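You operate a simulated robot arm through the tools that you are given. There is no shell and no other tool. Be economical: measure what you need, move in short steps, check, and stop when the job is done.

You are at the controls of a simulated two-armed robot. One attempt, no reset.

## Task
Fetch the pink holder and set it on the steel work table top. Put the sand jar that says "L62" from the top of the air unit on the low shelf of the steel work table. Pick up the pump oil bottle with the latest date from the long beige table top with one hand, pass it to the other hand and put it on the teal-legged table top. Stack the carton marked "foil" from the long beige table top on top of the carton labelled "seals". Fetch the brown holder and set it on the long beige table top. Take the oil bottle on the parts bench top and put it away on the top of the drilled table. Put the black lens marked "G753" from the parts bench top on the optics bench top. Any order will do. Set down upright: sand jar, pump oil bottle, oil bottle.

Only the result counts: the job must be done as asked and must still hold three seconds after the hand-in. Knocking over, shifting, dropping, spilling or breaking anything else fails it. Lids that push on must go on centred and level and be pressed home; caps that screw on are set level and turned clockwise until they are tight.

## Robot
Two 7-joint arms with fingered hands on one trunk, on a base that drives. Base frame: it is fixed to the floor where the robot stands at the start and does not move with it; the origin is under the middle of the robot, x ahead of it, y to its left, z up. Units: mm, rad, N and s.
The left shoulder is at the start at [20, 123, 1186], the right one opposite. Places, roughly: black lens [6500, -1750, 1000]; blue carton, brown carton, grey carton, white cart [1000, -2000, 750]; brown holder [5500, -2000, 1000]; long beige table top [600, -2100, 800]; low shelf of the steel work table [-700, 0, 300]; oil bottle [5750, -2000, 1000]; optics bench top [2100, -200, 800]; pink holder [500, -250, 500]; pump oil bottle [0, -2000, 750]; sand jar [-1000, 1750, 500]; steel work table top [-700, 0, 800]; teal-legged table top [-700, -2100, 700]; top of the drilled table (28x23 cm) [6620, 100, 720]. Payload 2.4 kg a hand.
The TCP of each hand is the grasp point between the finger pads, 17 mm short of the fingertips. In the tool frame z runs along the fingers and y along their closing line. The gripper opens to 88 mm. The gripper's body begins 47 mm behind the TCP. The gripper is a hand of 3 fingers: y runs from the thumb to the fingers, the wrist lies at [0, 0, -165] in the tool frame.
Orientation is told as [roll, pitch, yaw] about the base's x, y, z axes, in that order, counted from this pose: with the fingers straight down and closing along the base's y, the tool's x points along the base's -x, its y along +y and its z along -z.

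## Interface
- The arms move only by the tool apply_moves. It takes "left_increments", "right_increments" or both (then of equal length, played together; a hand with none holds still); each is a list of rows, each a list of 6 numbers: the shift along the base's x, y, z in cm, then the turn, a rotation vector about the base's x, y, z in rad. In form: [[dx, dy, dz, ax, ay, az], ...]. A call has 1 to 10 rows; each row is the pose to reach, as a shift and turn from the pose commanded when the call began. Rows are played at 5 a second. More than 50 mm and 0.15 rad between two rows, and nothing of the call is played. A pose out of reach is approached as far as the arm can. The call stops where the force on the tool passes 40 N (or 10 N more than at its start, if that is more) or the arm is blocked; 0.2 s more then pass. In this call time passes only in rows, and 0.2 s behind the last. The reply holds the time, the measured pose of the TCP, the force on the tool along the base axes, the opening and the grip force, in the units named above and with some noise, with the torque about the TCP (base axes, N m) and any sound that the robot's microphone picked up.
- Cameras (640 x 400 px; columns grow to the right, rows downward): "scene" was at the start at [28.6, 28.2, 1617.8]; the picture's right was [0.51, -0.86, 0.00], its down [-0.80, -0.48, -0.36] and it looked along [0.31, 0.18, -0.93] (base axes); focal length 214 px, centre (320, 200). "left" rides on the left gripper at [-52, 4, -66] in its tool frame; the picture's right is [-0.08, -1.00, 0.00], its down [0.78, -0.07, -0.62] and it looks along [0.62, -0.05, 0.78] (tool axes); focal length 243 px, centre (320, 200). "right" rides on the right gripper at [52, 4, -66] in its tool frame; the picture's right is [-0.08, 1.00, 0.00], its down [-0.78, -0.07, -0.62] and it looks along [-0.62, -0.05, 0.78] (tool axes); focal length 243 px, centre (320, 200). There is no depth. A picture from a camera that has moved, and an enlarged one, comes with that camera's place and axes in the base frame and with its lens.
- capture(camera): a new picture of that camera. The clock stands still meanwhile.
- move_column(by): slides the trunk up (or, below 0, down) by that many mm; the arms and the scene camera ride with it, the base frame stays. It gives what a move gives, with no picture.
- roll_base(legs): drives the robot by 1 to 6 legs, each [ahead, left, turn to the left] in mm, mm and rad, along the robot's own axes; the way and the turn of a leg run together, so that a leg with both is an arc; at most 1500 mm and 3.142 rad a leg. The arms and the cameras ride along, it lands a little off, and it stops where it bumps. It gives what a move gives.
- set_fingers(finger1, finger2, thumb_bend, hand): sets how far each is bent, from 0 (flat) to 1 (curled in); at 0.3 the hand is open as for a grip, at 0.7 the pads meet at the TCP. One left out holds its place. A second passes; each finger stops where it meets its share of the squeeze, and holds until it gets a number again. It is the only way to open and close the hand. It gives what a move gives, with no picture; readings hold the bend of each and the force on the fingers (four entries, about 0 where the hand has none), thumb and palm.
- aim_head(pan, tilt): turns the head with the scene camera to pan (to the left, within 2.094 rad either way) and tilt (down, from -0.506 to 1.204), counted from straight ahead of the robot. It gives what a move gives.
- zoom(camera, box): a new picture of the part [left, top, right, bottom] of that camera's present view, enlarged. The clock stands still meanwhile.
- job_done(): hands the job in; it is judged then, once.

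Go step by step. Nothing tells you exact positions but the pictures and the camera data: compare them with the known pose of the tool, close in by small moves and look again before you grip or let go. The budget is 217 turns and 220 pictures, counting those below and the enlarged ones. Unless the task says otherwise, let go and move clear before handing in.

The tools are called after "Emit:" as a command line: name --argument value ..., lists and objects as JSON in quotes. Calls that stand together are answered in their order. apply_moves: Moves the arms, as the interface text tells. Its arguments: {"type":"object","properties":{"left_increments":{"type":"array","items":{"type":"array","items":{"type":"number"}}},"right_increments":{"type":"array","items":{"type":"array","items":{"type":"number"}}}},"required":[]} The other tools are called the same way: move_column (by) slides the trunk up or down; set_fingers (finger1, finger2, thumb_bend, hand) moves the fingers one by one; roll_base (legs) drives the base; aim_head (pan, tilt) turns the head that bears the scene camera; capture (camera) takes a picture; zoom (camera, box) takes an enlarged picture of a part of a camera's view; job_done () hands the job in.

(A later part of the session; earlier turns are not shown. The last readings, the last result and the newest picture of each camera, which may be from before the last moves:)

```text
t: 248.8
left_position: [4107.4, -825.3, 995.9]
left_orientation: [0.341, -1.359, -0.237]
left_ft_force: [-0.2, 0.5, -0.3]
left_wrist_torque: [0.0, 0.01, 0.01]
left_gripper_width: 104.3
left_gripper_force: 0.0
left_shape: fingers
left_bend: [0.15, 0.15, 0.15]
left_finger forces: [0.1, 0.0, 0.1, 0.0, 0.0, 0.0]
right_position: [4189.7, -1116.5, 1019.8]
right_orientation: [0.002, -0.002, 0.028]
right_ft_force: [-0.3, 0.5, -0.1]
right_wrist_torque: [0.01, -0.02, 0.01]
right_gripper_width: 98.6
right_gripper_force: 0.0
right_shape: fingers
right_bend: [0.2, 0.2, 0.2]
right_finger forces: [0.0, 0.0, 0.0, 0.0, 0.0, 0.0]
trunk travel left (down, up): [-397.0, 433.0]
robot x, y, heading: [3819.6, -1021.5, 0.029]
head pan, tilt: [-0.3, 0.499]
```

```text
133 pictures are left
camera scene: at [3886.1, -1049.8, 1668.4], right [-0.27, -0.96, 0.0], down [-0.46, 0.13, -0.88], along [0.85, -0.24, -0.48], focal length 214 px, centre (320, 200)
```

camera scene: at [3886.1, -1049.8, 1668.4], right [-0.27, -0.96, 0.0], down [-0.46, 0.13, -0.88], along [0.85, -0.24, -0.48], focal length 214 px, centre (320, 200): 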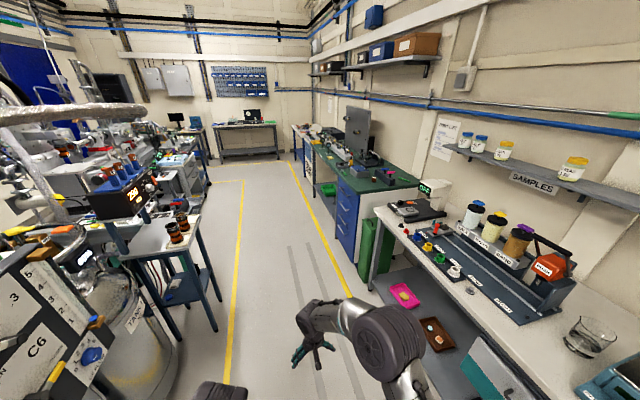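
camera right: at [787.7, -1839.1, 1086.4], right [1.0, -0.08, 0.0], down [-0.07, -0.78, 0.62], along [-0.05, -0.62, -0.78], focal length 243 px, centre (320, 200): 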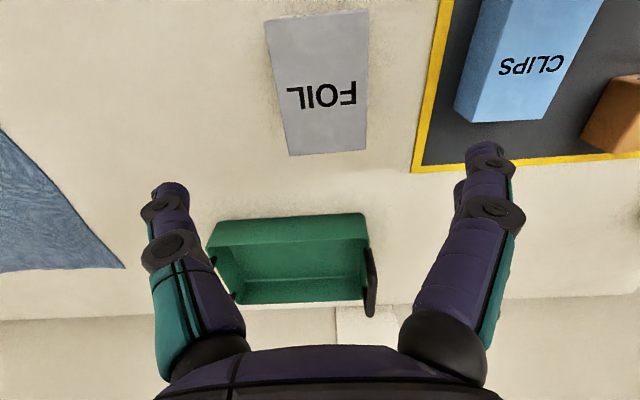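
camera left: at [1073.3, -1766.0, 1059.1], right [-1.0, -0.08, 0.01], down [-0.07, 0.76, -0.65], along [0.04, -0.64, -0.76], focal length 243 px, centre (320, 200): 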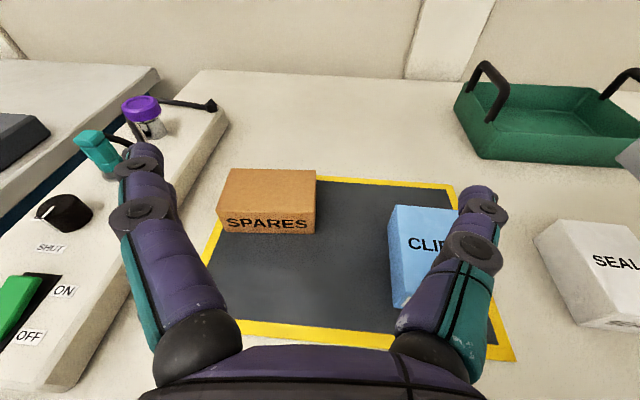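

Ahead on the right is the green-topped bench with drawers. I drive on to about x=5350 and look to the right.

Emit:
roll_base --legs '[[1500, -60, -0.03]]'

Emit:
aim_head --pan -1.2 --tilt 0.6

Emit:
capture --camera "scene"

Emit:
aim_head --pan 0.5 --tilt 0.5

Emit:
capture --camera "scene"

```text
refused: leg 1 is longer than a leg can be; nothing moved
```

```text
t: 250.0
left_position: [4107.6, -825.1, 994.4]
left_orientation: [0.34, -1.359, -0.238]
left_ft_force: [0.1, 0.4, -0.1]
left_wrist_torque: [-0.04, 0.0, -0.01]
left_gripper_width: 104.1
left_gripper_force: 0.0
left_shape: fingers
left_bend: [0.15, 0.15, 0.15]
left_finger forces: [0.2, 0.0, 0.0, 0.1, 0.0, 0.0]
right_position: [4189.3, -1115.0, 1019.1]
right_orientation: [0.0, -0.003, 0.029]
right_ft_force: [-0.2, 0.5, -0.1]
right_wrist_torque: [0.0, 0.0, 0.0]
right_gripper_width: 98.4
right_gripper_force: 0.1
right_shape: fingers
right_bend: [0.2, 0.2, 0.2]
right_finger forces: [0.0, 0.0, 0.0, 0.0, 0.1, 0.0]
trunk travel left (down, up): [-397.0, 433.0]
robot x, y, heading: [3819.2, -1025.3, 0.022]
head pan, tilt: [-1.201, 0.6]
```

```text
132 pictures are left
camera scene: at [3832.7, -1106.8, 1659.4], right [-0.92, -0.39, 0.0], down [-0.22, 0.52, -0.83], along [0.32, -0.76, -0.56], focal length 214 px, centre (320, 200)
```

scene: 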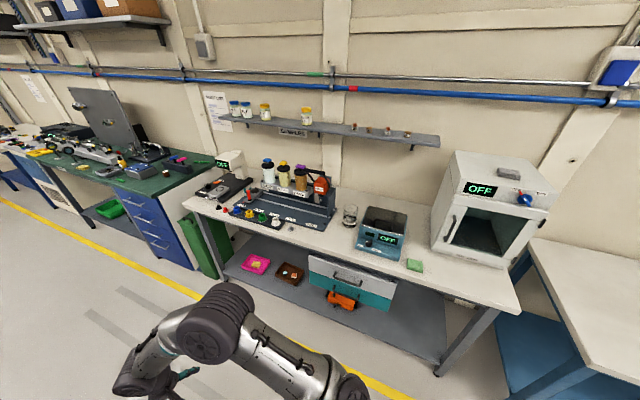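

```text
t: 251.8
left_position: [4108.0, -826.0, 996.5]
left_orientation: [0.341, -1.359, -0.238]
left_ft_force: [0.2, -0.4, -0.4]
left_wrist_torque: [-0.02, 0.0, -0.02]
left_gripper_width: 104.1
left_gripper_force: 0.1
left_shape: fingers
left_bend: [0.15, 0.15, 0.15]
left_finger forces: [0.0, 0.1, 0.0, 0.0, 0.0, 0.1]
right_position: [4188.8, -1116.2, 1019.6]
right_orientation: [0.0, -0.002, 0.029]
right_ft_force: [0.3, 0.0, -0.2]
right_wrist_torque: [-0.02, 0.0, 0.03]
right_gripper_width: 98.4
right_gripper_force: 0.1
right_shape: fingers
right_bend: [0.2, 0.2, 0.2]
right_finger forces: [0.0, 0.0, 0.0, 0.0, 0.1, 0.0]
trunk travel left (down, up): [-397.0, 433.0]
robot x, y, heading: [3816.6, -1022.7, 0.029]
head pan, tilt: [0.499, 0.499]
```

```text
131 pictures are left
camera scene: at [3877.1, -979.7, 1668.5], right [0.5, -0.86, 0.0], down [-0.41, -0.24, -0.88], along [0.76, 0.44, -0.48], focal length 214 px, centre (320, 200)
```

scene: 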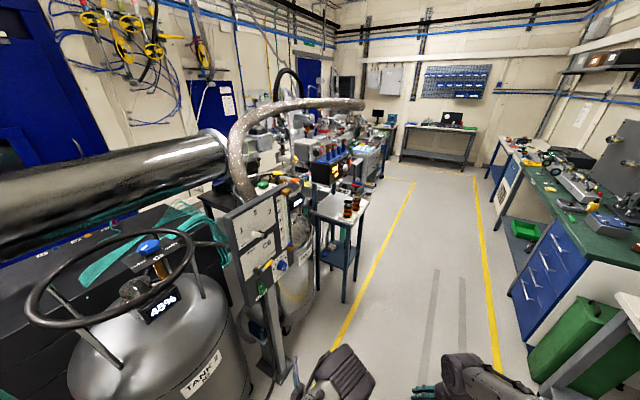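

Emit:
roll_base --legs '[[1450, 0, -0.03]]'

Emit:
aim_head --pan -1.2 --tilt 0.6

Emit:
capture --camera "scene"

```text
t: 259.1
left_position: [5596.4, -804.7, 995.6]
left_orientation: [0.34, -1.361, -0.258]
left_ft_force: [-0.3, 0.0, 0.3]
left_wrist_torque: [-0.04, 0.01, 0.0]
left_gripper_width: 104.1
left_gripper_force: 0.1
left_shape: fingers
left_bend: [0.15, 0.15, 0.15]
left_finger forces: [0.0, 0.0, 0.1, 0.1, 0.0, 0.0]
right_position: [5671.9, -1098.2, 1019.8]
right_orientation: [0.0, -0.003, 0.009]
right_ft_force: [0.3, -0.7, 0.8]
right_wrist_torque: [0.01, -0.03, 0.0]
right_gripper_width: 98.2
right_gripper_force: 0.0
right_shape: fingers
right_bend: [0.2, 0.2, 0.2]
right_finger forces: [0.1, 0.1, 0.1, 0.1, 0.0, 0.1]
trunk travel left (down, up): [-397.0, 433.0]
robot x, y, heading: [5304.7, -998.5, 0.008]
head pan, tilt: [0.499, 0.499]
```

```text
t: 260.9
left_position: [5595.7, -804.7, 995.6]
left_orientation: [0.341, -1.36, -0.258]
left_ft_force: [-0.2, -0.8, -0.5]
left_wrist_torque: [-0.01, -0.02, 0.01]
left_gripper_width: 104.2
left_gripper_force: 0.0
left_shape: fingers
left_bend: [0.15, 0.15, 0.15]
left_finger forces: [0.1, 0.0, 0.0, 0.1, 0.0, 0.1]
right_position: [5670.9, -1097.4, 1020.4]
right_orientation: [0.001, -0.001, 0.008]
right_ft_force: [0.2, -0.4, -0.2]
right_wrist_torque: [-0.02, 0.02, -0.01]
right_gripper_width: 98.7
right_gripper_force: 0.2
right_shape: fingers
right_bend: [0.2, 0.2, 0.2]
right_finger forces: [0.0, 0.0, 0.0, 0.0, 0.0, 0.0]
trunk travel left (down, up): [-397.0, 433.0]
robot x, y, heading: [5299.3, -1001.0, 0.006]
head pan, tilt: [-1.201, 0.6]
```

```text
130 pictures are left
camera scene: at [5315.5, -1080.9, 1659.4], right [-0.93, -0.37, 0.0], down [-0.21, 0.53, -0.83], along [0.3, -0.77, -0.56], focal length 214 px, centre (320, 200)
```

scene: 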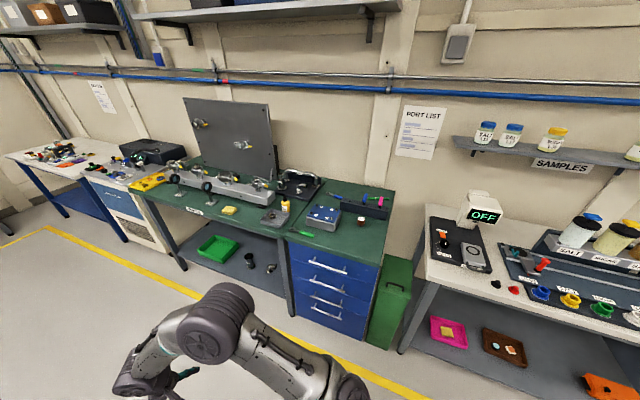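

Emit:
zoom --camera "scene" --box '[230, 165, 410, 275]'

Emit:
zoom --camera "scene" --box '[80, 120, 280, 245]'

```text
3.56 times, centred on (320, 220) of scene
camera zoom: at [5315.5, -1080.9, 1659.4], right [-0.93, -0.37, 0.0], down [-0.21, 0.53, -0.83], along [0.3, -0.77, -0.56], focal length 763 px, centre (320, 129)
```

zoom: 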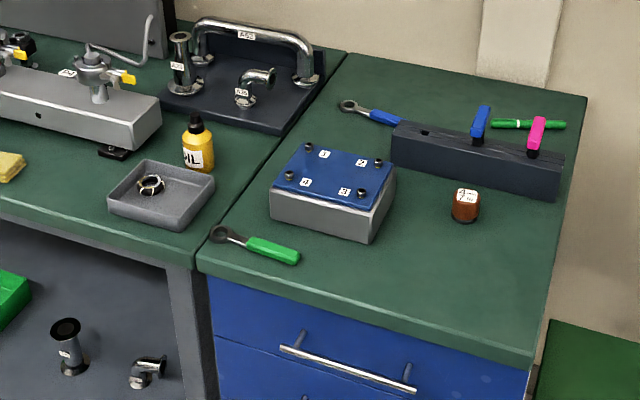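

```text
3.20 times, centred on (180, 182) of scene
camera zoom: at [5315.5, -1080.9, 1659.4], right [-0.93, -0.37, 0.0], down [-0.21, 0.53, -0.83], along [0.3, -0.77, -0.56], focal length 686 px, centre (768, 256)
```

zoom: 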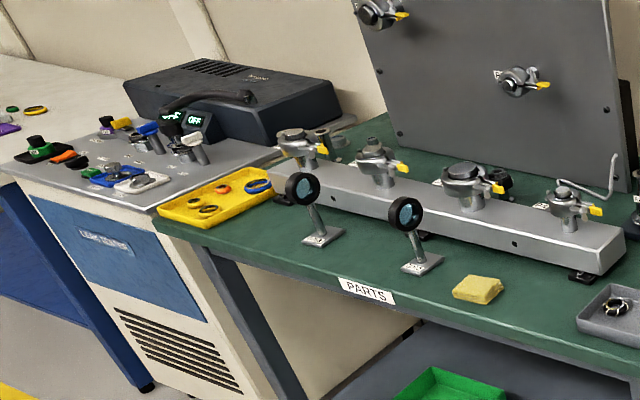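

Found: brown holder ≈(5430,-1976), yellow oil bottle ≈(5860,-1938), two black lenses on stands near x≈6330 and 6600. I go to the oil bottle first.

Emit:
move_column --by 160

Emit:
roll_base --legs '[[640, 0, 0], [0, 0, -1.575], [330, 0, 0]]'

Emit:
aim_head --pan 0 --tilt 0.8

Emit:
capture --camera "scene"

Emit:
capture --camera "right"

```text
t: 262.7
left_position: [5594.5, -803.9, 1155.2]
left_orientation: [0.34, -1.36, -0.257]
left_ft_force: [-0.7, -0.2, -0.1]
left_wrist_torque: [0.01, -0.01, -0.01]
left_gripper_width: 104.0
left_gripper_force: 0.1
left_shape: fingers
left_bend: [0.15, 0.15, 0.15]
left_finger forces: [0.1, 0.1, 0.0, 0.0, 0.1, 0.0]
right_position: [5671.9, -1096.3, 1179.8]
right_orientation: [-0.001, -0.001, 0.009]
right_ft_force: [0.0, 0.2, 0.3]
right_wrist_torque: [0.02, 0.01, 0.01]
right_gripper_width: 98.2
right_gripper_force: 0.1
right_shape: fingers
right_bend: [0.2, 0.2, 0.2]
right_finger forces: [0.0, 0.1, 0.1, 0.0, 0.0, 0.0]
trunk travel left (down, up): [-557.0, 273.0]
robot x, y, heading: [5299.8, -999.6, 0.004]
head pan, tilt: [-1.201, 0.6]
```

```text
t: 271.8
left_position: [6150.2, -1608.5, 1154.8]
left_orientation: [0.342, -1.358, -1.81]
left_ft_force: [0.4, 0.5, 0.2]
left_wrist_torque: [-0.01, -0.02, -0.01]
left_gripper_width: 104.0
left_gripper_force: 0.0
left_shape: fingers
left_bend: [0.15, 0.15, 0.15]
left_finger forces: [0.1, 0.0, 0.1, 0.0, 0.0, 0.1]
right_position: [5859.8, -1688.8, 1180.3]
right_orientation: [-0.002, -0.002, -1.545]
right_ft_force: [0.0, -1.1, 0.3]
right_wrist_torque: [-0.03, -0.02, 0.0]
right_gripper_width: 98.2
right_gripper_force: 0.1
right_shape: fingers
right_bend: [0.2, 0.2, 0.2]
right_finger forces: [0.1, 0.0, 0.0, 0.1, 0.0, 0.0]
trunk travel left (down, up): [-557.0, 273.0]
robot x, y, heading: [5953.4, -1316.7, -1.544]
head pan, tilt: [-1.201, 0.6]
```

```text
t: 273.2
left_position: [6150.7, -1608.0, 1154.7]
left_orientation: [0.341, -1.358, -1.81]
left_ft_force: [-0.7, 0.6, -0.5]
left_wrist_torque: [0.02, -0.01, 0.0]
left_gripper_width: 104.3
left_gripper_force: 0.1
left_shape: fingers
left_bend: [0.15, 0.15, 0.15]
left_finger forces: [0.0, 0.0, 0.0, 0.1, 0.1, 0.1]
right_position: [5858.5, -1688.4, 1180.2]
right_orientation: [0.0, -0.002, -1.545]
right_ft_force: [-0.9, 0.0, -0.1]
right_wrist_torque: [0.01, -0.01, 0.0]
right_gripper_width: 98.5
right_gripper_force: 0.1
right_shape: fingers
right_bend: [0.2, 0.2, 0.2]
right_finger forces: [0.1, 0.1, 0.0, 0.0, 0.0, 0.0]
trunk travel left (down, up): [-557.0, 273.0]
robot x, y, heading: [5954.3, -1318.3, -1.547]
head pan, tilt: [0.0, 0.799]
```

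```text
127 pictures are left
camera scene: at [5953.7, -1378.9, 1802.6], right [-1.0, -0.03, 0.0], down [-0.02, 0.72, -0.7], along [0.02, -0.7, -0.72], focal length 214 px, centre (320, 200)
```

scene: 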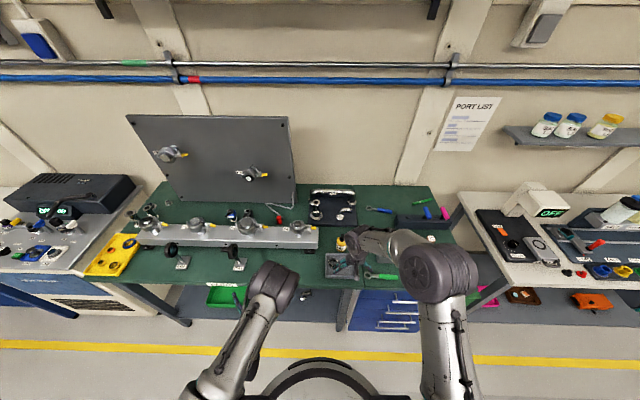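

```text
126 pictures are left
camera right: at [5862.8, -1635.2, 1245.8], right [1.0, -0.06, 0.0], down [-0.05, -0.78, 0.62], along [-0.04, -0.62, -0.78], focal length 243 px, centre (320, 200)
```

right: 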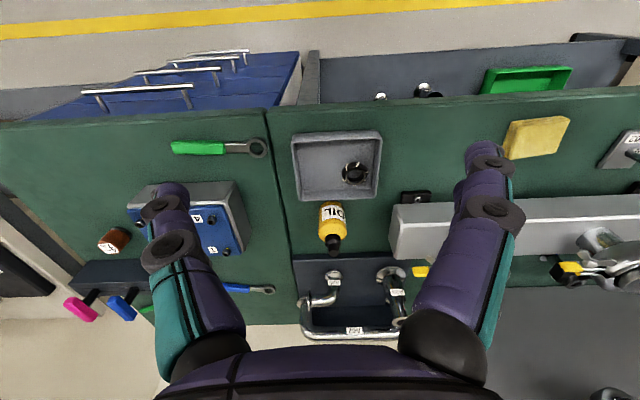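

Oil bottle at ≈(5868,-1940), bench top ≈890. I move up, lower the trunk slightly and take the hand over it.

Emit:
roll_base --legs '[[205, 0, -0.02]]'

Emit:
move_column --by -60

Emit:
capture --camera "right"

Emit:
capture --camera "left"

```text
t: 274.8
left_position: [6148.5, -1817.3, 1155.4]
left_orientation: [0.341, -1.36, -1.829]
left_ft_force: [-0.4, 0.0, -0.7]
left_wrist_torque: [0.0, -0.01, 0.02]
left_gripper_width: 104.0
left_gripper_force: 0.1
left_shape: fingers
left_bend: [0.15, 0.15, 0.15]
left_finger forces: [0.0, 0.0, 0.0, 0.0, 0.2, 0.1]
right_position: [5855.9, -1892.3, 1180.0]
right_orientation: [0.001, -0.003, -1.564]
right_ft_force: [0.3, -0.3, -0.6]
right_wrist_torque: [0.05, 0.01, -0.02]
right_gripper_width: 98.5
right_gripper_force: 0.1
right_shape: fingers
right_bend: [0.2, 0.2, 0.2]
right_finger forces: [0.0, 0.0, 0.0, 0.0, 0.0, 0.0]
trunk travel left (down, up): [-557.0, 273.0]
robot x, y, heading: [5953.7, -1521.0, -1.568]
head pan, tilt: [0.0, 0.799]
```

```text
t: 275.8
left_position: [6149.5, -1817.2, 1095.8]
left_orientation: [0.34, -1.359, -1.832]
left_ft_force: [0.0, -1.4, 0.8]
left_wrist_torque: [-0.02, 0.01, 0.0]
left_gripper_width: 104.2
left_gripper_force: 0.0
left_shape: fingers
left_bend: [0.15, 0.15, 0.15]
left_finger forces: [0.0, 0.0, 0.0, 0.0, 0.0, 0.0]
right_position: [5855.8, -1891.4, 1120.7]
right_orientation: [-0.001, -0.004, -1.563]
right_ft_force: [0.1, 0.9, -0.2]
right_wrist_torque: [0.01, -0.01, 0.01]
right_gripper_width: 98.6
right_gripper_force: 0.1
right_shape: fingers
right_bend: [0.2, 0.2, 0.2]
right_finger forces: [0.1, 0.0, 0.0, 0.0, 0.0, 0.0]
trunk travel left (down, up): [-497.0, 333.0]
robot x, y, heading: [5954.7, -1521.7, -1.562]
head pan, tilt: [0.0, 0.799]
```

```text
125 pictures are left
camera right: at [5860.0, -1838.7, 1185.9], right [1.0, -0.08, 0.0], down [-0.06, -0.78, 0.62], along [-0.05, -0.62, -0.78], focal length 243 px, centre (320, 200)
```

right: 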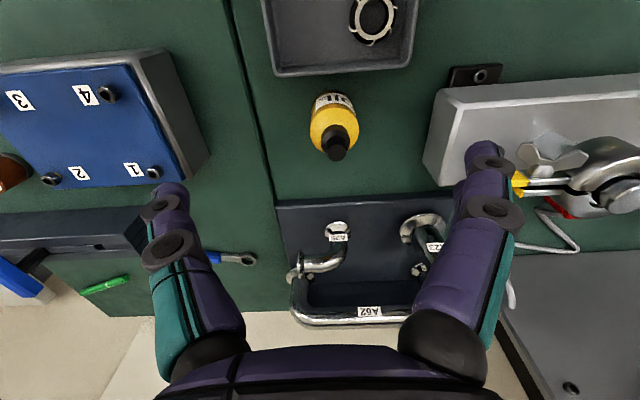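

```text
124 pictures are left
camera left: at [6144.2, -1763.1, 1159.3], right [-1.0, -0.09, 0.01], down [-0.08, 0.76, -0.65], along [0.05, -0.64, -0.76], focal length 243 px, centre (320, 200)
```

left: 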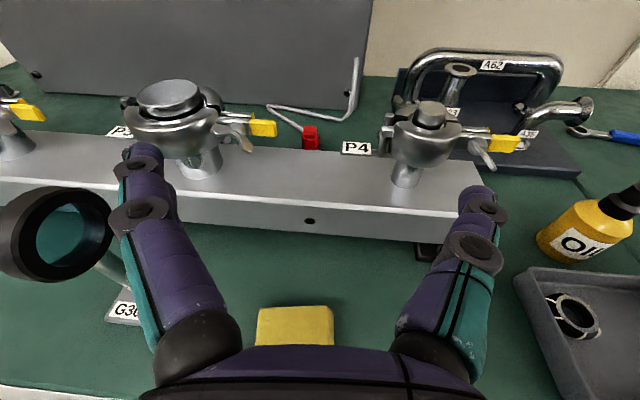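

Cap top is (5866,-1940,984). I position above it, then check.

Emit:
set_fingers --hand "right" --finger1 0.3 --finger2 0.3 --thumb_bend 0.3

Emit:
apply_moves --right_increments '[[0.6, -2.5, -3, 0, 0, 0], [1.1, -5, -6, 0, 0, 0], [1.1, -5, -10, 0, 0, 0]]'

Emit:
capture --camera "right"

```text
t: 276.8
left_position: [6147.9, -1816.2, 1095.5]
left_orientation: [0.341, -1.359, -1.829]
left_ft_force: [0.6, -0.8, -0.1]
left_wrist_torque: [0.0, -0.01, 0.03]
left_gripper_width: 104.0
left_gripper_force: 0.0
left_shape: fingers
left_bend: [0.15, 0.15, 0.15]
left_finger forces: [0.1, 0.0, 0.0, 0.0, 0.0, 0.0]
right_position: [5855.8, -1890.3, 1119.9]
right_orientation: [0.001, -0.004, -1.565]
right_ft_force: [0.3, -0.8, -0.3]
right_wrist_torque: [0.01, -0.02, -0.02]
right_gripper_width: 85.1
right_gripper_force: 0.0
right_shape: fingers
right_bend: [0.3, 0.3, 0.3]
right_finger forces: [0.1, 0.1, 0.1, 0.1, 0.0, 0.1]
trunk travel left (down, up): [-497.0, 333.0]
robot x, y, heading: [5954.6, -1522.1, -1.564]
head pan, tilt: [0.0, 0.799]
```

```text
t: 277.6
left_position: [6148.5, -1817.0, 1095.5]
left_orientation: [0.341, -1.359, -1.831]
left_ft_force: [0.2, 0.1, -0.3]
left_wrist_torque: [0.0, -0.04, 0.01]
left_gripper_width: 104.4
left_gripper_force: 0.1
left_shape: fingers
left_bend: [0.15, 0.15, 0.15]
left_finger forces: [0.1, 0.0, 0.1, 0.1, 0.0, 0.0]
right_position: [5866.7, -1943.3, 1020.1]
right_orientation: [0.001, -0.004, -1.562]
right_ft_force: [0.3, 0.7, -0.1]
right_wrist_torque: [-0.04, -0.04, -0.02]
right_gripper_width: 84.8
right_gripper_force: 0.1
right_shape: fingers
right_bend: [0.3, 0.3, 0.3]
right_finger forces: [0.0, 0.0, 0.0, 0.0, 0.1, 0.0]
trunk travel left (down, up): [-497.0, 333.0]
robot x, y, heading: [5955.0, -1524.8, -1.565]
head pan, tilt: [0.0, 0.799]
```

```text
123 pictures are left
camera right: at [5871.5, -1890.2, 1085.2], right [1.0, -0.08, 0.0], down [-0.06, -0.78, 0.62], along [-0.05, -0.62, -0.78], focal length 243 px, centre (320, 200)
```

right: 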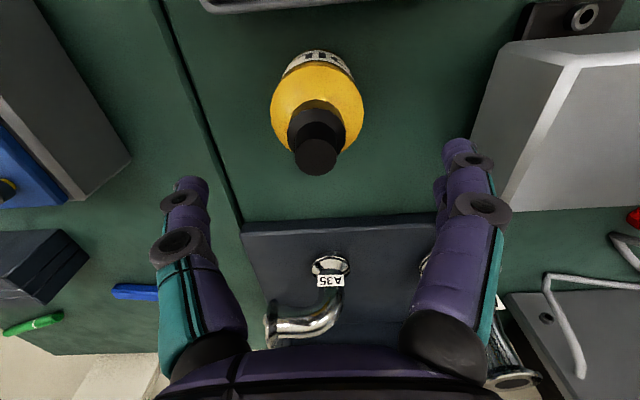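

Centred. Descend and grip.

Emit:
apply_moves --right_increments '[[-0.1, -0.1, -4, 0, 0, 0], [-0.1, -0.1, -7.7, 0, 0, 0]]'

Emit:
set_fingers --hand "right" --finger1 0.75 --finger2 0.75 --thumb_bend 0.75

Emit:
capture --camera "right"

```text
t: 278.3
left_position: [6148.8, -1816.5, 1094.9]
left_orientation: [0.345, -1.363, -1.835]
left_ft_force: [0.2, 0.0, -0.5]
left_wrist_torque: [0.01, 0.0, 0.01]
left_gripper_width: 104.0
left_gripper_force: 0.2
left_shape: fingers
left_bend: [0.15, 0.15, 0.15]
left_finger forces: [0.1, 0.0, 0.0, 0.0, 0.1, 0.0]
right_position: [5867.0, -1946.5, 951.4]
right_orientation: [0.002, -0.016, -1.565]
right_ft_force: [1.3, 3.5, 16.9]
right_wrist_torque: [-0.09, 0.02, 0.01]
right_gripper_width: 85.1
right_gripper_force: 8.4
right_shape: fingers
right_bend: [0.3, 0.3, 0.3]
right_finger forces: [0.0, 0.0, 0.0, 0.0, 0.0, 18.0]
trunk travel left (down, up): [-497.0, 333.0]
robot x, y, heading: [5953.7, -1526.0, -1.565]
head pan, tilt: [0.0, 0.799]
stopped in row 2 (right hand): the force on the tool passed its limit at 49 N (the readings are from after the stop); the commanded pose is now the measured one
```

```text
t: 279.3
left_position: [6148.4, -1815.0, 1096.5]
left_orientation: [0.342, -1.359, -1.832]
left_ft_force: [-0.1, 0.4, 0.5]
left_wrist_torque: [-0.01, 0.01, -0.03]
left_gripper_width: 104.3
left_gripper_force: 0.0
left_shape: fingers
left_bend: [0.15, 0.15, 0.15]
left_finger forces: [0.0, 0.0, 0.0, 0.0, 0.0, 0.0]
right_position: [5867.9, -1947.3, 949.9]
right_orientation: [0.001, -0.014, -1.566]
right_ft_force: [1.1, 0.3, 23.7]
right_wrist_torque: [-0.17, -0.21, 0.03]
right_gripper_width: 35.6
right_gripper_force: 24.9
right_shape: fingers
right_bend: [0.53, 0.61, 0.58]
right_finger forces: [7.3, 6.9, 0.0, 0.0, 10.0, 25.6]
trunk travel left (down, up): [-497.0, 333.0]
robot x, y, heading: [5956.6, -1516.6, -1.565]
head pan, tilt: [0.0, 0.799]
```

```text
122 pictures are left
camera right: at [5871.9, -1893.3, 1015.2], right [1.0, -0.08, 0.0], down [-0.06, -0.77, 0.63], along [-0.05, -0.63, -0.77], focal length 243 px, centre (320, 200)
```

right: 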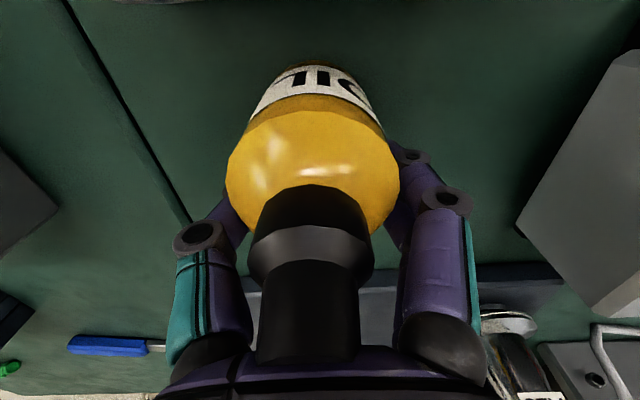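

The palm met the nozzle; fingers have the bottle's upper body. I ease up slightly and tighten.

Emit:
apply_moves --right_increments '[[0, 0.2, 0.4, 0, 0, 0]]'

Emit:
set_fingers --hand "right" --finger1 0.85 --finger2 0.85 --thumb_bend 0.85

Emit:
apply_moves --right_increments '[[0, 0, 1.5, 0, 0, 0], [0, 0, 3, 0, 0, 0]]'

Emit:
capture --camera "right"

```text
t: 279.7
left_position: [6146.8, -1817.7, 1095.1]
left_orientation: [0.341, -1.358, -1.83]
left_ft_force: [-0.3, -0.3, -0.1]
left_wrist_torque: [0.01, 0.02, 0.02]
left_gripper_width: 104.4
left_gripper_force: 0.1
left_shape: fingers
left_bend: [0.15, 0.15, 0.15]
left_finger forces: [0.1, 0.0, 0.1, 0.0, 0.0, 0.0]
right_position: [5866.7, -1945.4, 951.1]
right_orientation: [-0.001, -0.006, -1.566]
right_ft_force: [0.8, -0.2, 0.0]
right_wrist_torque: [-0.04, -0.03, -0.03]
right_gripper_width: 35.7
right_gripper_force: 15.1
right_shape: fingers
right_bend: [0.53, 0.61, 0.58]
right_finger forces: [6.7, 5.1, 0.0, 0.0, 10.1, 8.8]
trunk travel left (down, up): [-497.0, 333.0]
robot x, y, heading: [5951.9, -1522.1, -1.562]
head pan, tilt: [0.0, 0.799]
```

```text
t: 280.7
left_position: [6148.8, -1816.2, 1095.2]
left_orientation: [0.342, -1.359, -1.831]
left_ft_force: [-0.8, 0.1, -0.6]
left_wrist_torque: [0.03, -0.03, 0.0]
left_gripper_width: 103.8
left_gripper_force: 0.0
left_shape: fingers
left_bend: [0.15, 0.15, 0.15]
left_finger forces: [0.0, 0.1, 0.0, 0.0, 0.1, 0.0]
right_position: [5867.5, -1946.9, 953.4]
right_orientation: [0.003, -0.012, -1.566]
right_ft_force: [1.2, 0.1, -0.7]
right_wrist_torque: [-0.01, -0.01, 0.0]
right_gripper_width: 33.7
right_gripper_force: 17.8
right_shape: fingers
right_bend: [0.51, 0.62, 0.63]
right_finger forces: [6.4, 7.3, 0.0, 0.0, 14.9, 6.5]
trunk travel left (down, up): [-497.0, 333.0]
robot x, y, heading: [5952.1, -1524.7, -1.563]
head pan, tilt: [0.0, 0.799]
```

```text
t: 281.3
left_position: [6146.8, -1817.4, 1095.9]
left_orientation: [0.342, -1.359, -1.829]
left_ft_force: [0.9, 0.3, 0.2]
left_wrist_torque: [-0.01, -0.01, 0.01]
left_gripper_width: 104.4
left_gripper_force: 0.0
left_shape: fingers
left_bend: [0.15, 0.15, 0.15]
left_finger forces: [0.0, 0.0, 0.0, 0.1, 0.0, 0.0]
right_position: [5868.0, -1946.9, 982.1]
right_orientation: [0.003, -0.014, -1.567]
right_ft_force: [0.2, -0.2, -1.6]
right_wrist_torque: [-0.01, -0.01, -0.01]
right_gripper_width: 33.8
right_gripper_force: 17.4
right_shape: fingers
right_bend: [0.51, 0.62, 0.63]
right_finger forces: [6.6, 7.1, 0.0, 0.0, 14.8, 6.4]
trunk travel left (down, up): [-497.0, 333.0]
robot x, y, heading: [5955.8, -1523.4, -1.569]
head pan, tilt: [0.0, 0.799]
```

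```text
121 pictures are left
camera right: at [5872.0, -1892.8, 1048.0], right [1.0, -0.08, 0.0], down [-0.06, -0.77, 0.63], along [-0.05, -0.63, -0.78], focal length 243 px, centre (320, 200)
```

right: 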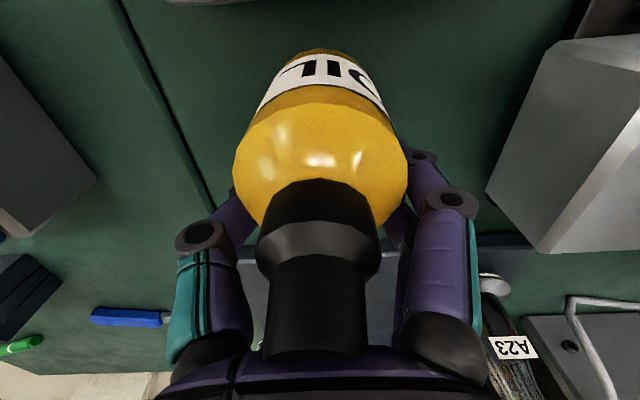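

Bottle is held. I lift it higher, back off into the aisle and turn to find the drilled table.

Emit:
apply_moves --right_increments '[[0, 0, 4, 0, 0, 0], [0, 0, 8, 0, 0, 0], [0, 3, 10, 0, 0, 0]]'

Emit:
roll_base --legs '[[-520, 0, 0], [0, 0, 1.57]]'

Emit:
aim_head --pan 0.8 --tilt 0.6

Emit:
capture --camera "scene"

```text
t: 282.1
left_position: [6147.6, -1815.6, 1095.3]
left_orientation: [0.342, -1.362, -1.831]
left_ft_force: [-0.5, 0.2, -0.1]
left_wrist_torque: [0.02, 0.02, 0.04]
left_gripper_width: 104.2
left_gripper_force: 0.0
left_shape: fingers
left_bend: [0.15, 0.15, 0.15]
left_finger forces: [0.0, 0.0, 0.0, 0.0, 0.0, 0.0]
right_position: [5866.4, -1915.4, 1085.6]
right_orientation: [0.003, -0.013, -1.567]
right_ft_force: [-0.5, 0.6, -0.6]
right_wrist_torque: [-0.04, -0.03, 0.02]
right_gripper_width: 33.5
right_gripper_force: 16.7
right_shape: fingers
right_bend: [0.51, 0.62, 0.63]
right_finger forces: [6.5, 7.0, 0.1, 0.1, 14.5, 6.1]
trunk travel left (down, up): [-497.0, 333.0]
robot x, y, heading: [5954.7, -1523.8, -1.567]
head pan, tilt: [0.0, 0.799]
```

```text
t: 289.1
left_position: [6245.7, -793.3, 1095.8]
left_orientation: [0.34, -1.362, -0.244]
left_ft_force: [-0.2, -1.1, -0.3]
left_wrist_torque: [0.03, 0.01, 0.0]
left_gripper_width: 103.9
left_gripper_force: 0.1
left_shape: fingers
left_bend: [0.15, 0.15, 0.15]
left_finger forces: [0.0, 0.1, 0.0, 0.1, 0.0, 0.0]
right_position: [6350.1, -1073.9, 1083.8]
right_orientation: [0.001, -0.013, 0.02]
right_ft_force: [-0.4, 0.4, -1.1]
right_wrist_torque: [0.0, -0.01, 0.01]
right_gripper_width: 33.5
right_gripper_force: 16.9
right_shape: fingers
right_bend: [0.51, 0.62, 0.64]
right_finger forces: [6.7, 6.4, 0.0, 0.0, 14.4, 5.6]
trunk travel left (down, up): [-497.0, 333.0]
robot x, y, heading: [5954.1, -992.8, 0.017]
head pan, tilt: [0.0, 0.799]
```

```text
t: 290.2
left_position: [6246.3, -793.4, 1094.7]
left_orientation: [0.341, -1.36, -0.247]
left_ft_force: [-0.6, -0.2, -0.7]
left_wrist_torque: [0.01, -0.01, 0.0]
left_gripper_width: 104.2
left_gripper_force: 0.1
left_shape: fingers
left_bend: [0.15, 0.15, 0.15]
left_finger forces: [0.1, 0.0, 0.1, 0.1, 0.1, 0.0]
right_position: [6348.9, -1074.5, 1083.9]
right_orientation: [0.002, -0.013, 0.019]
right_ft_force: [0.5, 0.9, -1.3]
right_wrist_torque: [0.01, -0.01, -0.04]
right_gripper_width: 33.4
right_gripper_force: 16.0
right_shape: fingers
right_bend: [0.51, 0.62, 0.64]
right_finger forces: [6.8, 6.5, 0.0, 0.1, 14.4, 5.5]
trunk travel left (down, up): [-497.0, 333.0]
robot x, y, heading: [5955.1, -990.6, 0.022]
head pan, tilt: [0.799, 0.6]
```

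```text
120 pictures are left
camera scene: at [5996.0, -926.9, 1759.4], right [0.73, -0.68, 0.0], down [-0.39, -0.41, -0.82], along [0.56, 0.6, -0.57], focal length 214 px, centre (320, 200)
```

scene: 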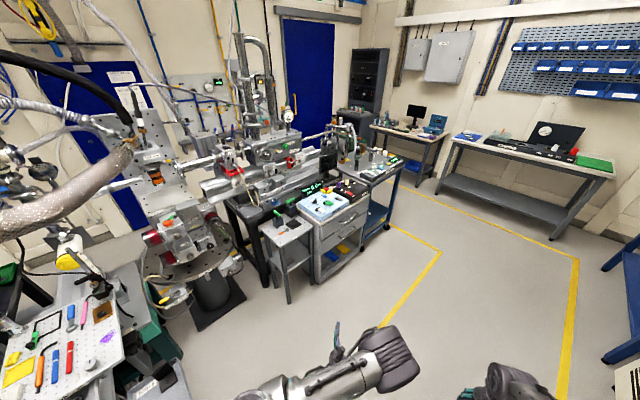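

Emit:
zoom --camera "scene" --box '[230, 170, 390, 310]'

```text
2.86 times, centred on (310, 240) of scene
camera zoom: at [5996.0, -926.9, 1759.4], right [0.73, -0.68, 0.0], down [-0.39, -0.41, -0.82], along [0.56, 0.6, -0.57], focal length 613 px, centre (349, 86)
```

zoom: 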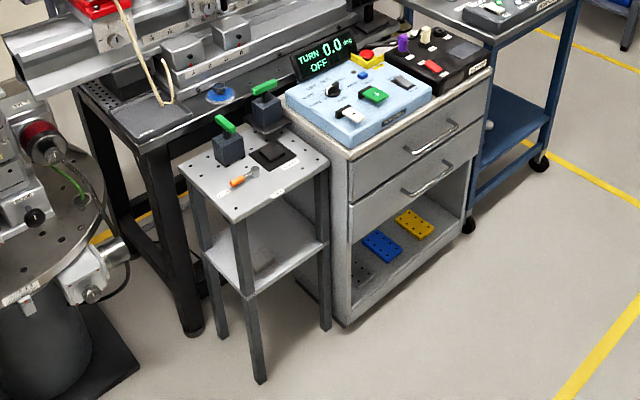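

The drilled table is the small stand with its top at x 6465–6755, y -40–200; its front strip looks free. I drive in front of it and look.

Emit:
roll_base --legs '[[590, 0, -0.02], [0, 0, 1.57], [280, 0, 0]]'

Emit:
aim_head --pan 0 --tilt 0.9

Emit:
capture --camera "scene"

Emit:
capture --camera "left"

```text
t: 298.8
left_position: [6368.0, -402.0, 1095.0]
left_orientation: [0.341, -1.36, 1.273]
left_ft_force: [-1.0, 1.0, 0.2]
left_wrist_torque: [0.02, 0.03, 0.04]
left_gripper_width: 103.9
left_gripper_force: 0.0
left_shape: fingers
left_bend: [0.15, 0.15, 0.15]
left_finger forces: [0.1, 0.0, 0.0, 0.0, 0.1, 0.0]
right_position: [6654.4, -314.1, 1084.2]
right_orientation: [0.001, -0.009, 1.538]
right_ft_force: [0.1, -0.1, -0.4]
right_wrist_torque: [0.0, -0.02, 0.01]
right_gripper_width: 33.0
right_gripper_force: 16.1
right_shape: fingers
right_bend: [0.51, 0.62, 0.64]
right_finger forces: [6.8, 6.4, 0.2, 0.0, 14.3, 5.2]
trunk travel left (down, up): [-497.0, 333.0]
robot x, y, heading: [6547.8, -705.2, 1.541]
head pan, tilt: [0.799, 0.6]
```

```text
t: 300.0
left_position: [6369.1, -403.2, 1095.1]
left_orientation: [0.342, -1.36, 1.272]
left_ft_force: [0.3, -0.1, -0.4]
left_wrist_torque: [0.01, -0.01, 0.0]
left_gripper_width: 104.1
left_gripper_force: 0.0
left_shape: fingers
left_bend: [0.15, 0.15, 0.15]
left_finger forces: [0.0, 0.0, 0.1, 0.0, 0.0, 0.0]
right_position: [6654.7, -315.1, 1084.1]
right_orientation: [0.001, -0.011, 1.538]
right_ft_force: [-0.9, -0.8, -1.2]
right_wrist_torque: [0.02, 0.02, 0.0]
right_gripper_width: 33.2
right_gripper_force: 15.9
right_shape: fingers
right_bend: [0.51, 0.62, 0.64]
right_finger forces: [6.8, 6.4, 0.0, 0.0, 14.3, 5.2]
trunk travel left (down, up): [-497.0, 333.0]
robot x, y, heading: [6547.6, -704.2, 1.538]
head pan, tilt: [0.0, 0.901]
```

```text
118 pictures are left
camera scene: at [6551.6, -648.9, 1734.7], right [1.0, -0.03, 0.0], down [-0.02, -0.78, -0.62], along [0.02, 0.62, -0.78], focal length 214 px, centre (320, 200)
```

scene: 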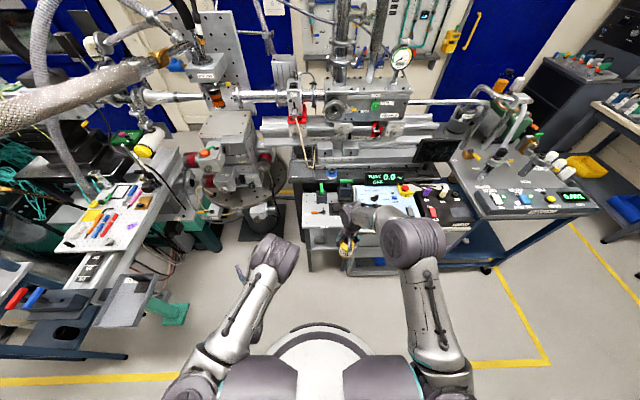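

```text
117 pictures are left
camera left: at [6370.9, -457.8, 1159.3], right [1.0, 0.05, 0.01], down [0.05, -0.76, -0.65], along [-0.02, 0.65, -0.76], focal length 243 px, centre (320, 200)
```

left: 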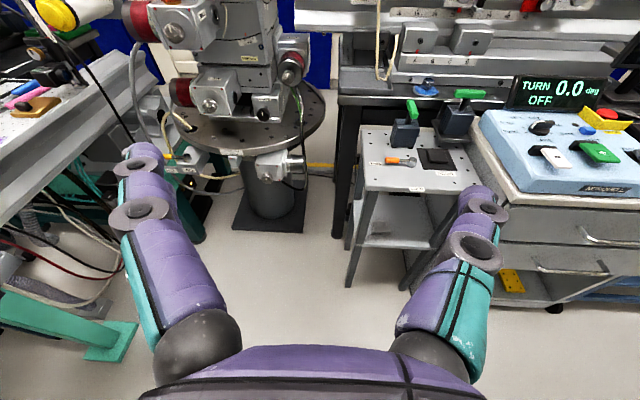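

Emit:
roll_base --legs '[[290, 15, 0.03]]'

Emit:
capture --camera "right"

Emit:
capture --camera "left"

Emit:
zoom --camera "scene" --box '[280, 190, 440, 300]'

```text
t: 302.0
left_position: [6349.6, -116.5, 1095.3]
left_orientation: [0.341, -1.357, 1.302]
left_ft_force: [0.7, -0.2, 0.8]
left_wrist_torque: [-0.01, 0.04, 0.01]
left_gripper_width: 103.9
left_gripper_force: 0.1
left_shape: fingers
left_bend: [0.15, 0.15, 0.15]
left_finger forces: [0.1, 0.1, 0.0, 0.0, 0.0, 0.1]
right_position: [6632.9, -19.5, 1083.6]
right_orientation: [0.002, -0.01, 1.566]
right_ft_force: [-0.2, 0.7, -1.2]
right_wrist_torque: [0.01, -0.01, 0.0]
right_gripper_width: 33.1
right_gripper_force: 16.5
right_shape: fingers
right_bend: [0.51, 0.62, 0.64]
right_finger forces: [6.8, 6.5, 0.1, 0.0, 14.2, 5.1]
trunk travel left (down, up): [-497.0, 333.0]
robot x, y, heading: [6537.8, -411.1, 1.566]
head pan, tilt: [0.0, 0.901]
```

```text
116 pictures are left
camera right: at [6627.9, -71.6, 1149.4], right [-1.0, 0.09, 0.0], down [0.07, 0.77, 0.63], along [0.05, 0.63, -0.78], focal length 243 px, centre (320, 200)
```

right: 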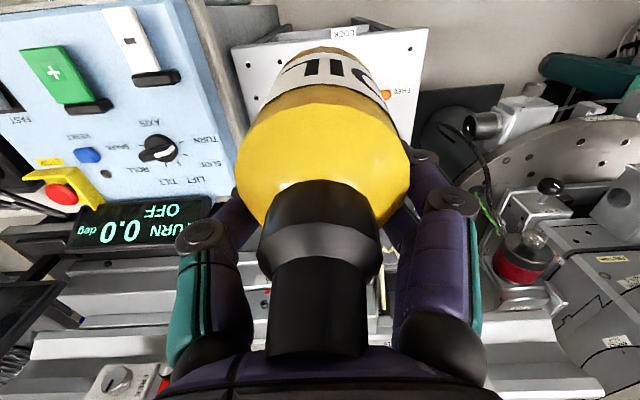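

```text
115 pictures are left
camera left: at [6353.8, -170.9, 1159.1], right [1.0, 0.08, 0.01], down [0.07, -0.76, -0.65], along [-0.04, 0.64, -0.76], focal length 243 px, centre (320, 200)
```

left: 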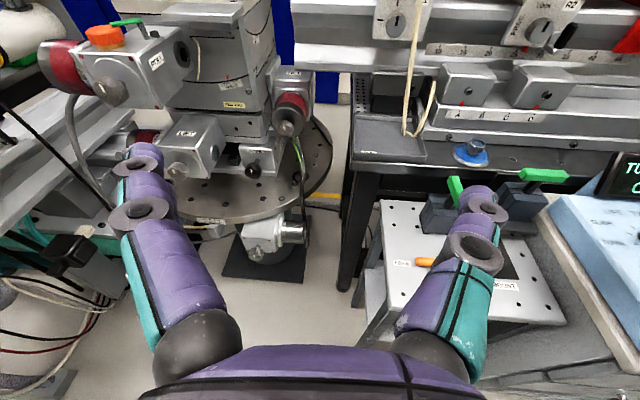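

```text
3.64 times, centred on (360, 245) of scene
camera zoom: at [6540.1, -356.2, 1734.6], right [1.0, 0.0, 0.0], down [0.0, -0.78, -0.62], along [0.0, 0.62, -0.78], focal length 780 px, centre (174, 36)
```

zoom: 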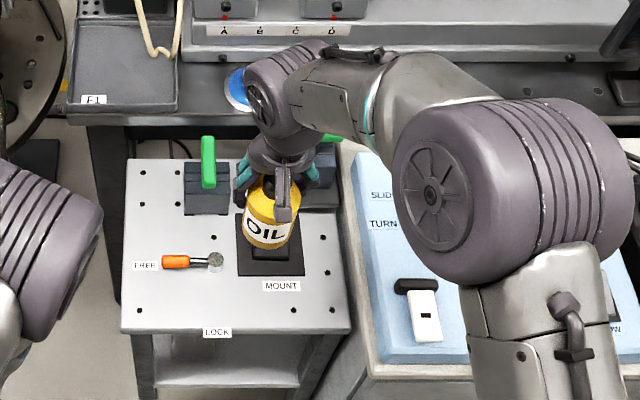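

The front strip of the drilled table (y≈-32…40) is free. I shift the bottle forward 29 mm, then lower with the trunk in stages.

Emit:
apply_moves --right_increments '[[-0.5, 1.5, 0, 0, 0, 0], [-0.8, 2.9, 0, 0, 0, 0]]'

Emit:
move_column --by -220

Emit:
zoom --camera "scene" --box '[260, 200, 460, 340]'

Emit:
capture --camera "left"

```text
t: 302.6
left_position: [6349.0, -117.2, 1094.7]
left_orientation: [0.343, -1.358, 1.3]
left_ft_force: [-0.1, -0.1, -0.6]
left_wrist_torque: [-0.02, -0.02, 0.04]
left_gripper_width: 104.2
left_gripper_force: 0.1
left_shape: fingers
left_bend: [0.15, 0.15, 0.15]
left_finger forces: [0.1, 0.0, 0.0, 0.0, 0.0, 0.1]
right_position: [6626.2, 9.2, 1084.2]
right_orientation: [0.003, -0.011, 1.567]
right_ft_force: [-1.3, 0.5, -1.3]
right_wrist_torque: [0.01, -0.01, 0.01]
right_gripper_width: 33.5
right_gripper_force: 16.0
right_shape: fingers
right_bend: [0.51, 0.62, 0.64]
right_finger forces: [6.7, 6.3, 0.0, 0.0, 14.2, 5.2]
trunk travel left (down, up): [-497.0, 333.0]
robot x, y, heading: [6537.8, -413.8, 1.565]
head pan, tilt: [0.0, 0.901]
```

```text
t: 304.9
left_position: [6348.7, -116.5, 875.5]
left_orientation: [0.342, -1.36, 1.299]
left_ft_force: [-0.9, 0.7, 0.3]
left_wrist_torque: [0.02, -0.03, -0.02]
left_gripper_width: 104.1
left_gripper_force: 0.1
left_shape: fingers
left_bend: [0.15, 0.15, 0.15]
left_finger forces: [0.0, 0.0, 0.0, 0.1, 0.0, 0.2]
right_position: [6625.5, 8.5, 863.5]
right_orientation: [0.002, -0.014, 1.568]
right_ft_force: [-0.2, 0.9, 0.0]
right_wrist_torque: [0.04, 0.02, -0.02]
right_gripper_width: 33.4
right_gripper_force: 16.0
right_shape: fingers
right_bend: [0.51, 0.62, 0.64]
right_finger forces: [6.8, 6.3, 0.0, 0.0, 14.2, 5.2]
trunk travel left (down, up): [-277.0, 553.0]
robot x, y, heading: [6539.7, -411.6, 1.563]
head pan, tilt: [0.0, 0.901]
```

```text
2.86 times, centred on (360, 270) of scene
camera zoom: at [6540.1, -357.6, 1514.7], right [1.0, 0.0, 0.0], down [0.0, -0.78, -0.62], along [0.0, 0.62, -0.78], focal length 613 px, centre (206, 0)
```

zoom: 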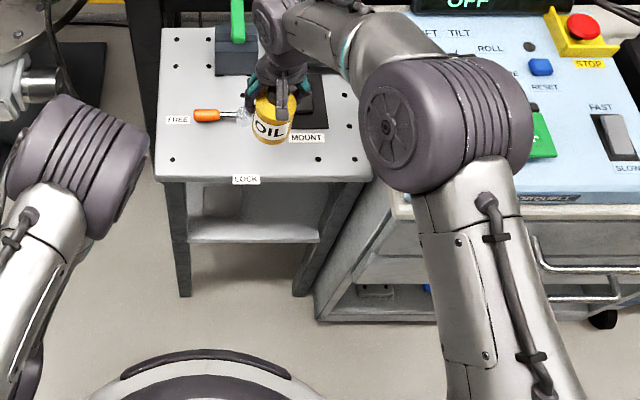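

```text
112 pictures are left
camera left: at [6353.9, -171.9, 939.3], right [1.0, 0.08, 0.01], down [0.07, -0.76, -0.65], along [-0.04, 0.64, -0.76], focal length 243 px, centre (320, 200)
```

left: 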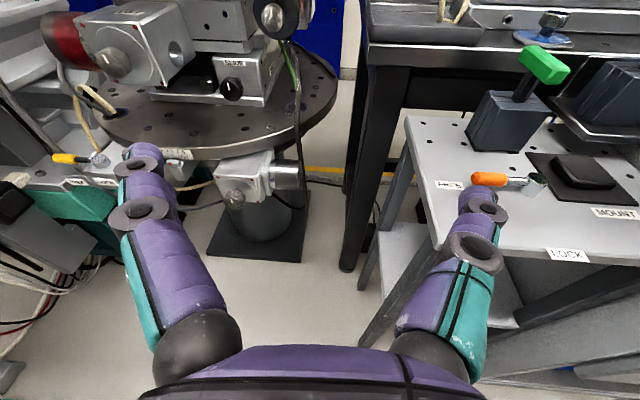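

Bottle is over the strip with centre (6621, 4). Lowering with the arm.

Emit:
apply_moves --right_increments '[[0, 0, -3, 0, 0, 0], [0, 0, -6, 0, 0, 0], [0, 0, -7, 0, 0, 0]]'

Emit:
zoom --camera "scene" --box '[300, 210, 400, 280]'

```text
t: 305.7
left_position: [6350.7, -117.4, 875.5]
left_orientation: [0.34, -1.358, 1.301]
left_ft_force: [0.2, -0.6, -0.1]
left_wrist_torque: [-0.01, 0.02, 0.01]
left_gripper_width: 103.9
left_gripper_force: 0.1
left_shape: fingers
left_bend: [0.15, 0.15, 0.15]
left_finger forces: [0.0, 0.0, 0.0, 0.1, 0.0, 0.0]
right_position: [6623.6, 8.6, 794.2]
right_orientation: [0.001, -0.011, 1.568]
right_ft_force: [0.2, 0.2, -0.5]
right_wrist_torque: [-0.01, 0.03, 0.03]
right_gripper_width: 33.1
right_gripper_force: 16.1
right_shape: fingers
right_bend: [0.51, 0.62, 0.64]
right_finger forces: [6.8, 6.4, 0.1, 0.1, 14.1, 5.1]
trunk travel left (down, up): [-277.0, 553.0]
robot x, y, heading: [6541.7, -415.5, 1.565]
head pan, tilt: [0.0, 0.901]
```

```text
5.71 times, centred on (350, 245) of scene
camera zoom: at [6540.1, -357.5, 1514.6], right [1.0, 0.0, 0.0], down [0.0, -0.78, -0.62], along [0.0, 0.62, -0.78], focal length 1226 px, centre (149, -57)
```

zoom: 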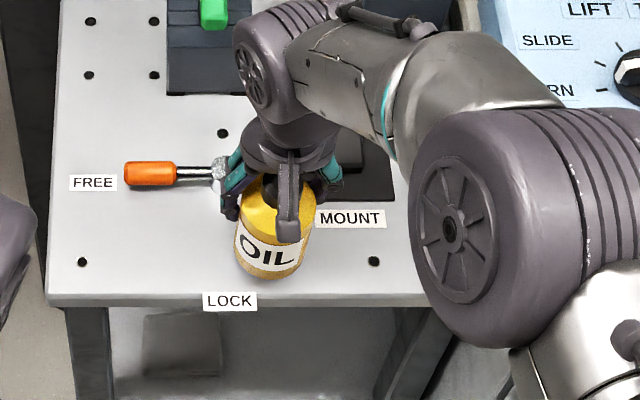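

Emit:
apply_moves --right_increments '[[0, 0, -0.5, 0, 0, 0], [0, 0, -0.9, 0, 0, 0]]'

Emit:
apply_moves --right_increments '[[0, 0, -0.3, 0, 0, 0], [0, 0, -0.5, 0, 0, 0]]'

```text
t: 306.3
left_position: [6350.0, -117.9, 876.2]
left_orientation: [0.341, -1.361, 1.301]
left_ft_force: [-0.2, -0.9, -0.5]
left_wrist_torque: [0.0, 0.06, 0.02]
left_gripper_width: 104.2
left_gripper_force: 0.0
left_shape: fingers
left_bend: [0.15, 0.15, 0.15]
left_finger forces: [0.0, 0.1, 0.0, 0.0, 0.0, 0.0]
right_position: [6625.0, 8.5, 784.2]
right_orientation: [0.001, -0.013, 1.567]
right_ft_force: [0.1, 0.4, -0.8]
right_wrist_torque: [0.03, 0.0, 0.03]
right_gripper_width: 33.0
right_gripper_force: 16.5
right_shape: fingers
right_bend: [0.51, 0.62, 0.64]
right_finger forces: [6.8, 6.6, 0.1, 0.0, 14.0, 5.0]
trunk travel left (down, up): [-277.0, 553.0]
robot x, y, heading: [6541.3, -411.4, 1.569]
head pan, tilt: [0.0, 0.901]
```

```text
t: 306.9
left_position: [6349.3, -117.6, 875.0]
left_orientation: [0.341, -1.36, 1.3]
left_ft_force: [-0.8, 0.3, -0.6]
left_wrist_torque: [0.02, 0.0, -0.01]
left_gripper_width: 104.2
left_gripper_force: 0.0
left_shape: fingers
left_bend: [0.15, 0.15, 0.15]
left_finger forces: [0.1, 0.0, 0.0, 0.1, 0.1, 0.0]
right_position: [6625.5, 8.0, 778.8]
right_orientation: [0.001, -0.012, 1.567]
right_ft_force: [0.2, -0.3, -2.2]
right_wrist_torque: [0.0, -0.02, -0.01]
right_gripper_width: 33.0
right_gripper_force: 16.4
right_shape: fingers
right_bend: [0.51, 0.62, 0.64]
right_finger forces: [6.9, 6.5, 0.1, 0.1, 14.0, 5.0]
trunk travel left (down, up): [-277.0, 553.0]
robot x, y, heading: [6540.2, -412.1, 1.564]
head pan, tilt: [0.0, 0.901]
```

Emit:
apply_moves --right_increments '[[0, 0, -0.3, 0, 0, 0], [0, 0, -0.6, 0, 0, 0]]'

Emit:
zoom --camera "scene" --box '[300, 210, 400, 280]'

```text
t: 307.5
left_position: [6351.3, -116.4, 874.5]
left_orientation: [0.343, -1.36, 1.3]
left_ft_force: [-0.8, 0.3, -0.4]
left_wrist_torque: [0.01, 0.02, 0.01]
left_gripper_width: 104.1
left_gripper_force: 0.0
left_shape: fingers
left_bend: [0.15, 0.15, 0.15]
left_finger forces: [0.1, 0.0, 0.1, 0.0, 0.0, 0.0]
right_position: [6625.7, 8.2, 774.9]
right_orientation: [0.003, -0.012, 1.566]
right_ft_force: [0.0, 0.5, -0.6]
right_wrist_torque: [0.01, -0.04, 0.03]
right_gripper_width: 33.2
right_gripper_force: 16.5
right_shape: fingers
right_bend: [0.51, 0.62, 0.64]
right_finger forces: [6.8, 6.5, 0.0, 0.1, 14.0, 4.8]
trunk travel left (down, up): [-277.0, 553.0]
robot x, y, heading: [6541.3, -412.3, 1.567]
head pan, tilt: [0.0, 0.901]
```

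```text
5.71 times, centred on (350, 245) of scene
camera zoom: at [6540.1, -357.5, 1514.6], right [1.0, 0.0, 0.0], down [0.0, -0.78, -0.62], along [0.0, 0.62, -0.78], focal length 1226 px, centre (149, -57)
```

zoom: 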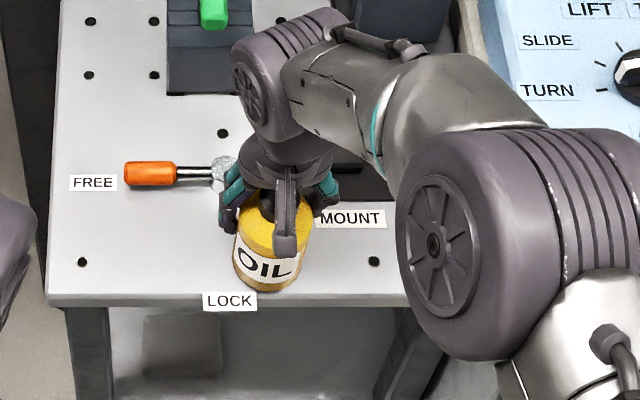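

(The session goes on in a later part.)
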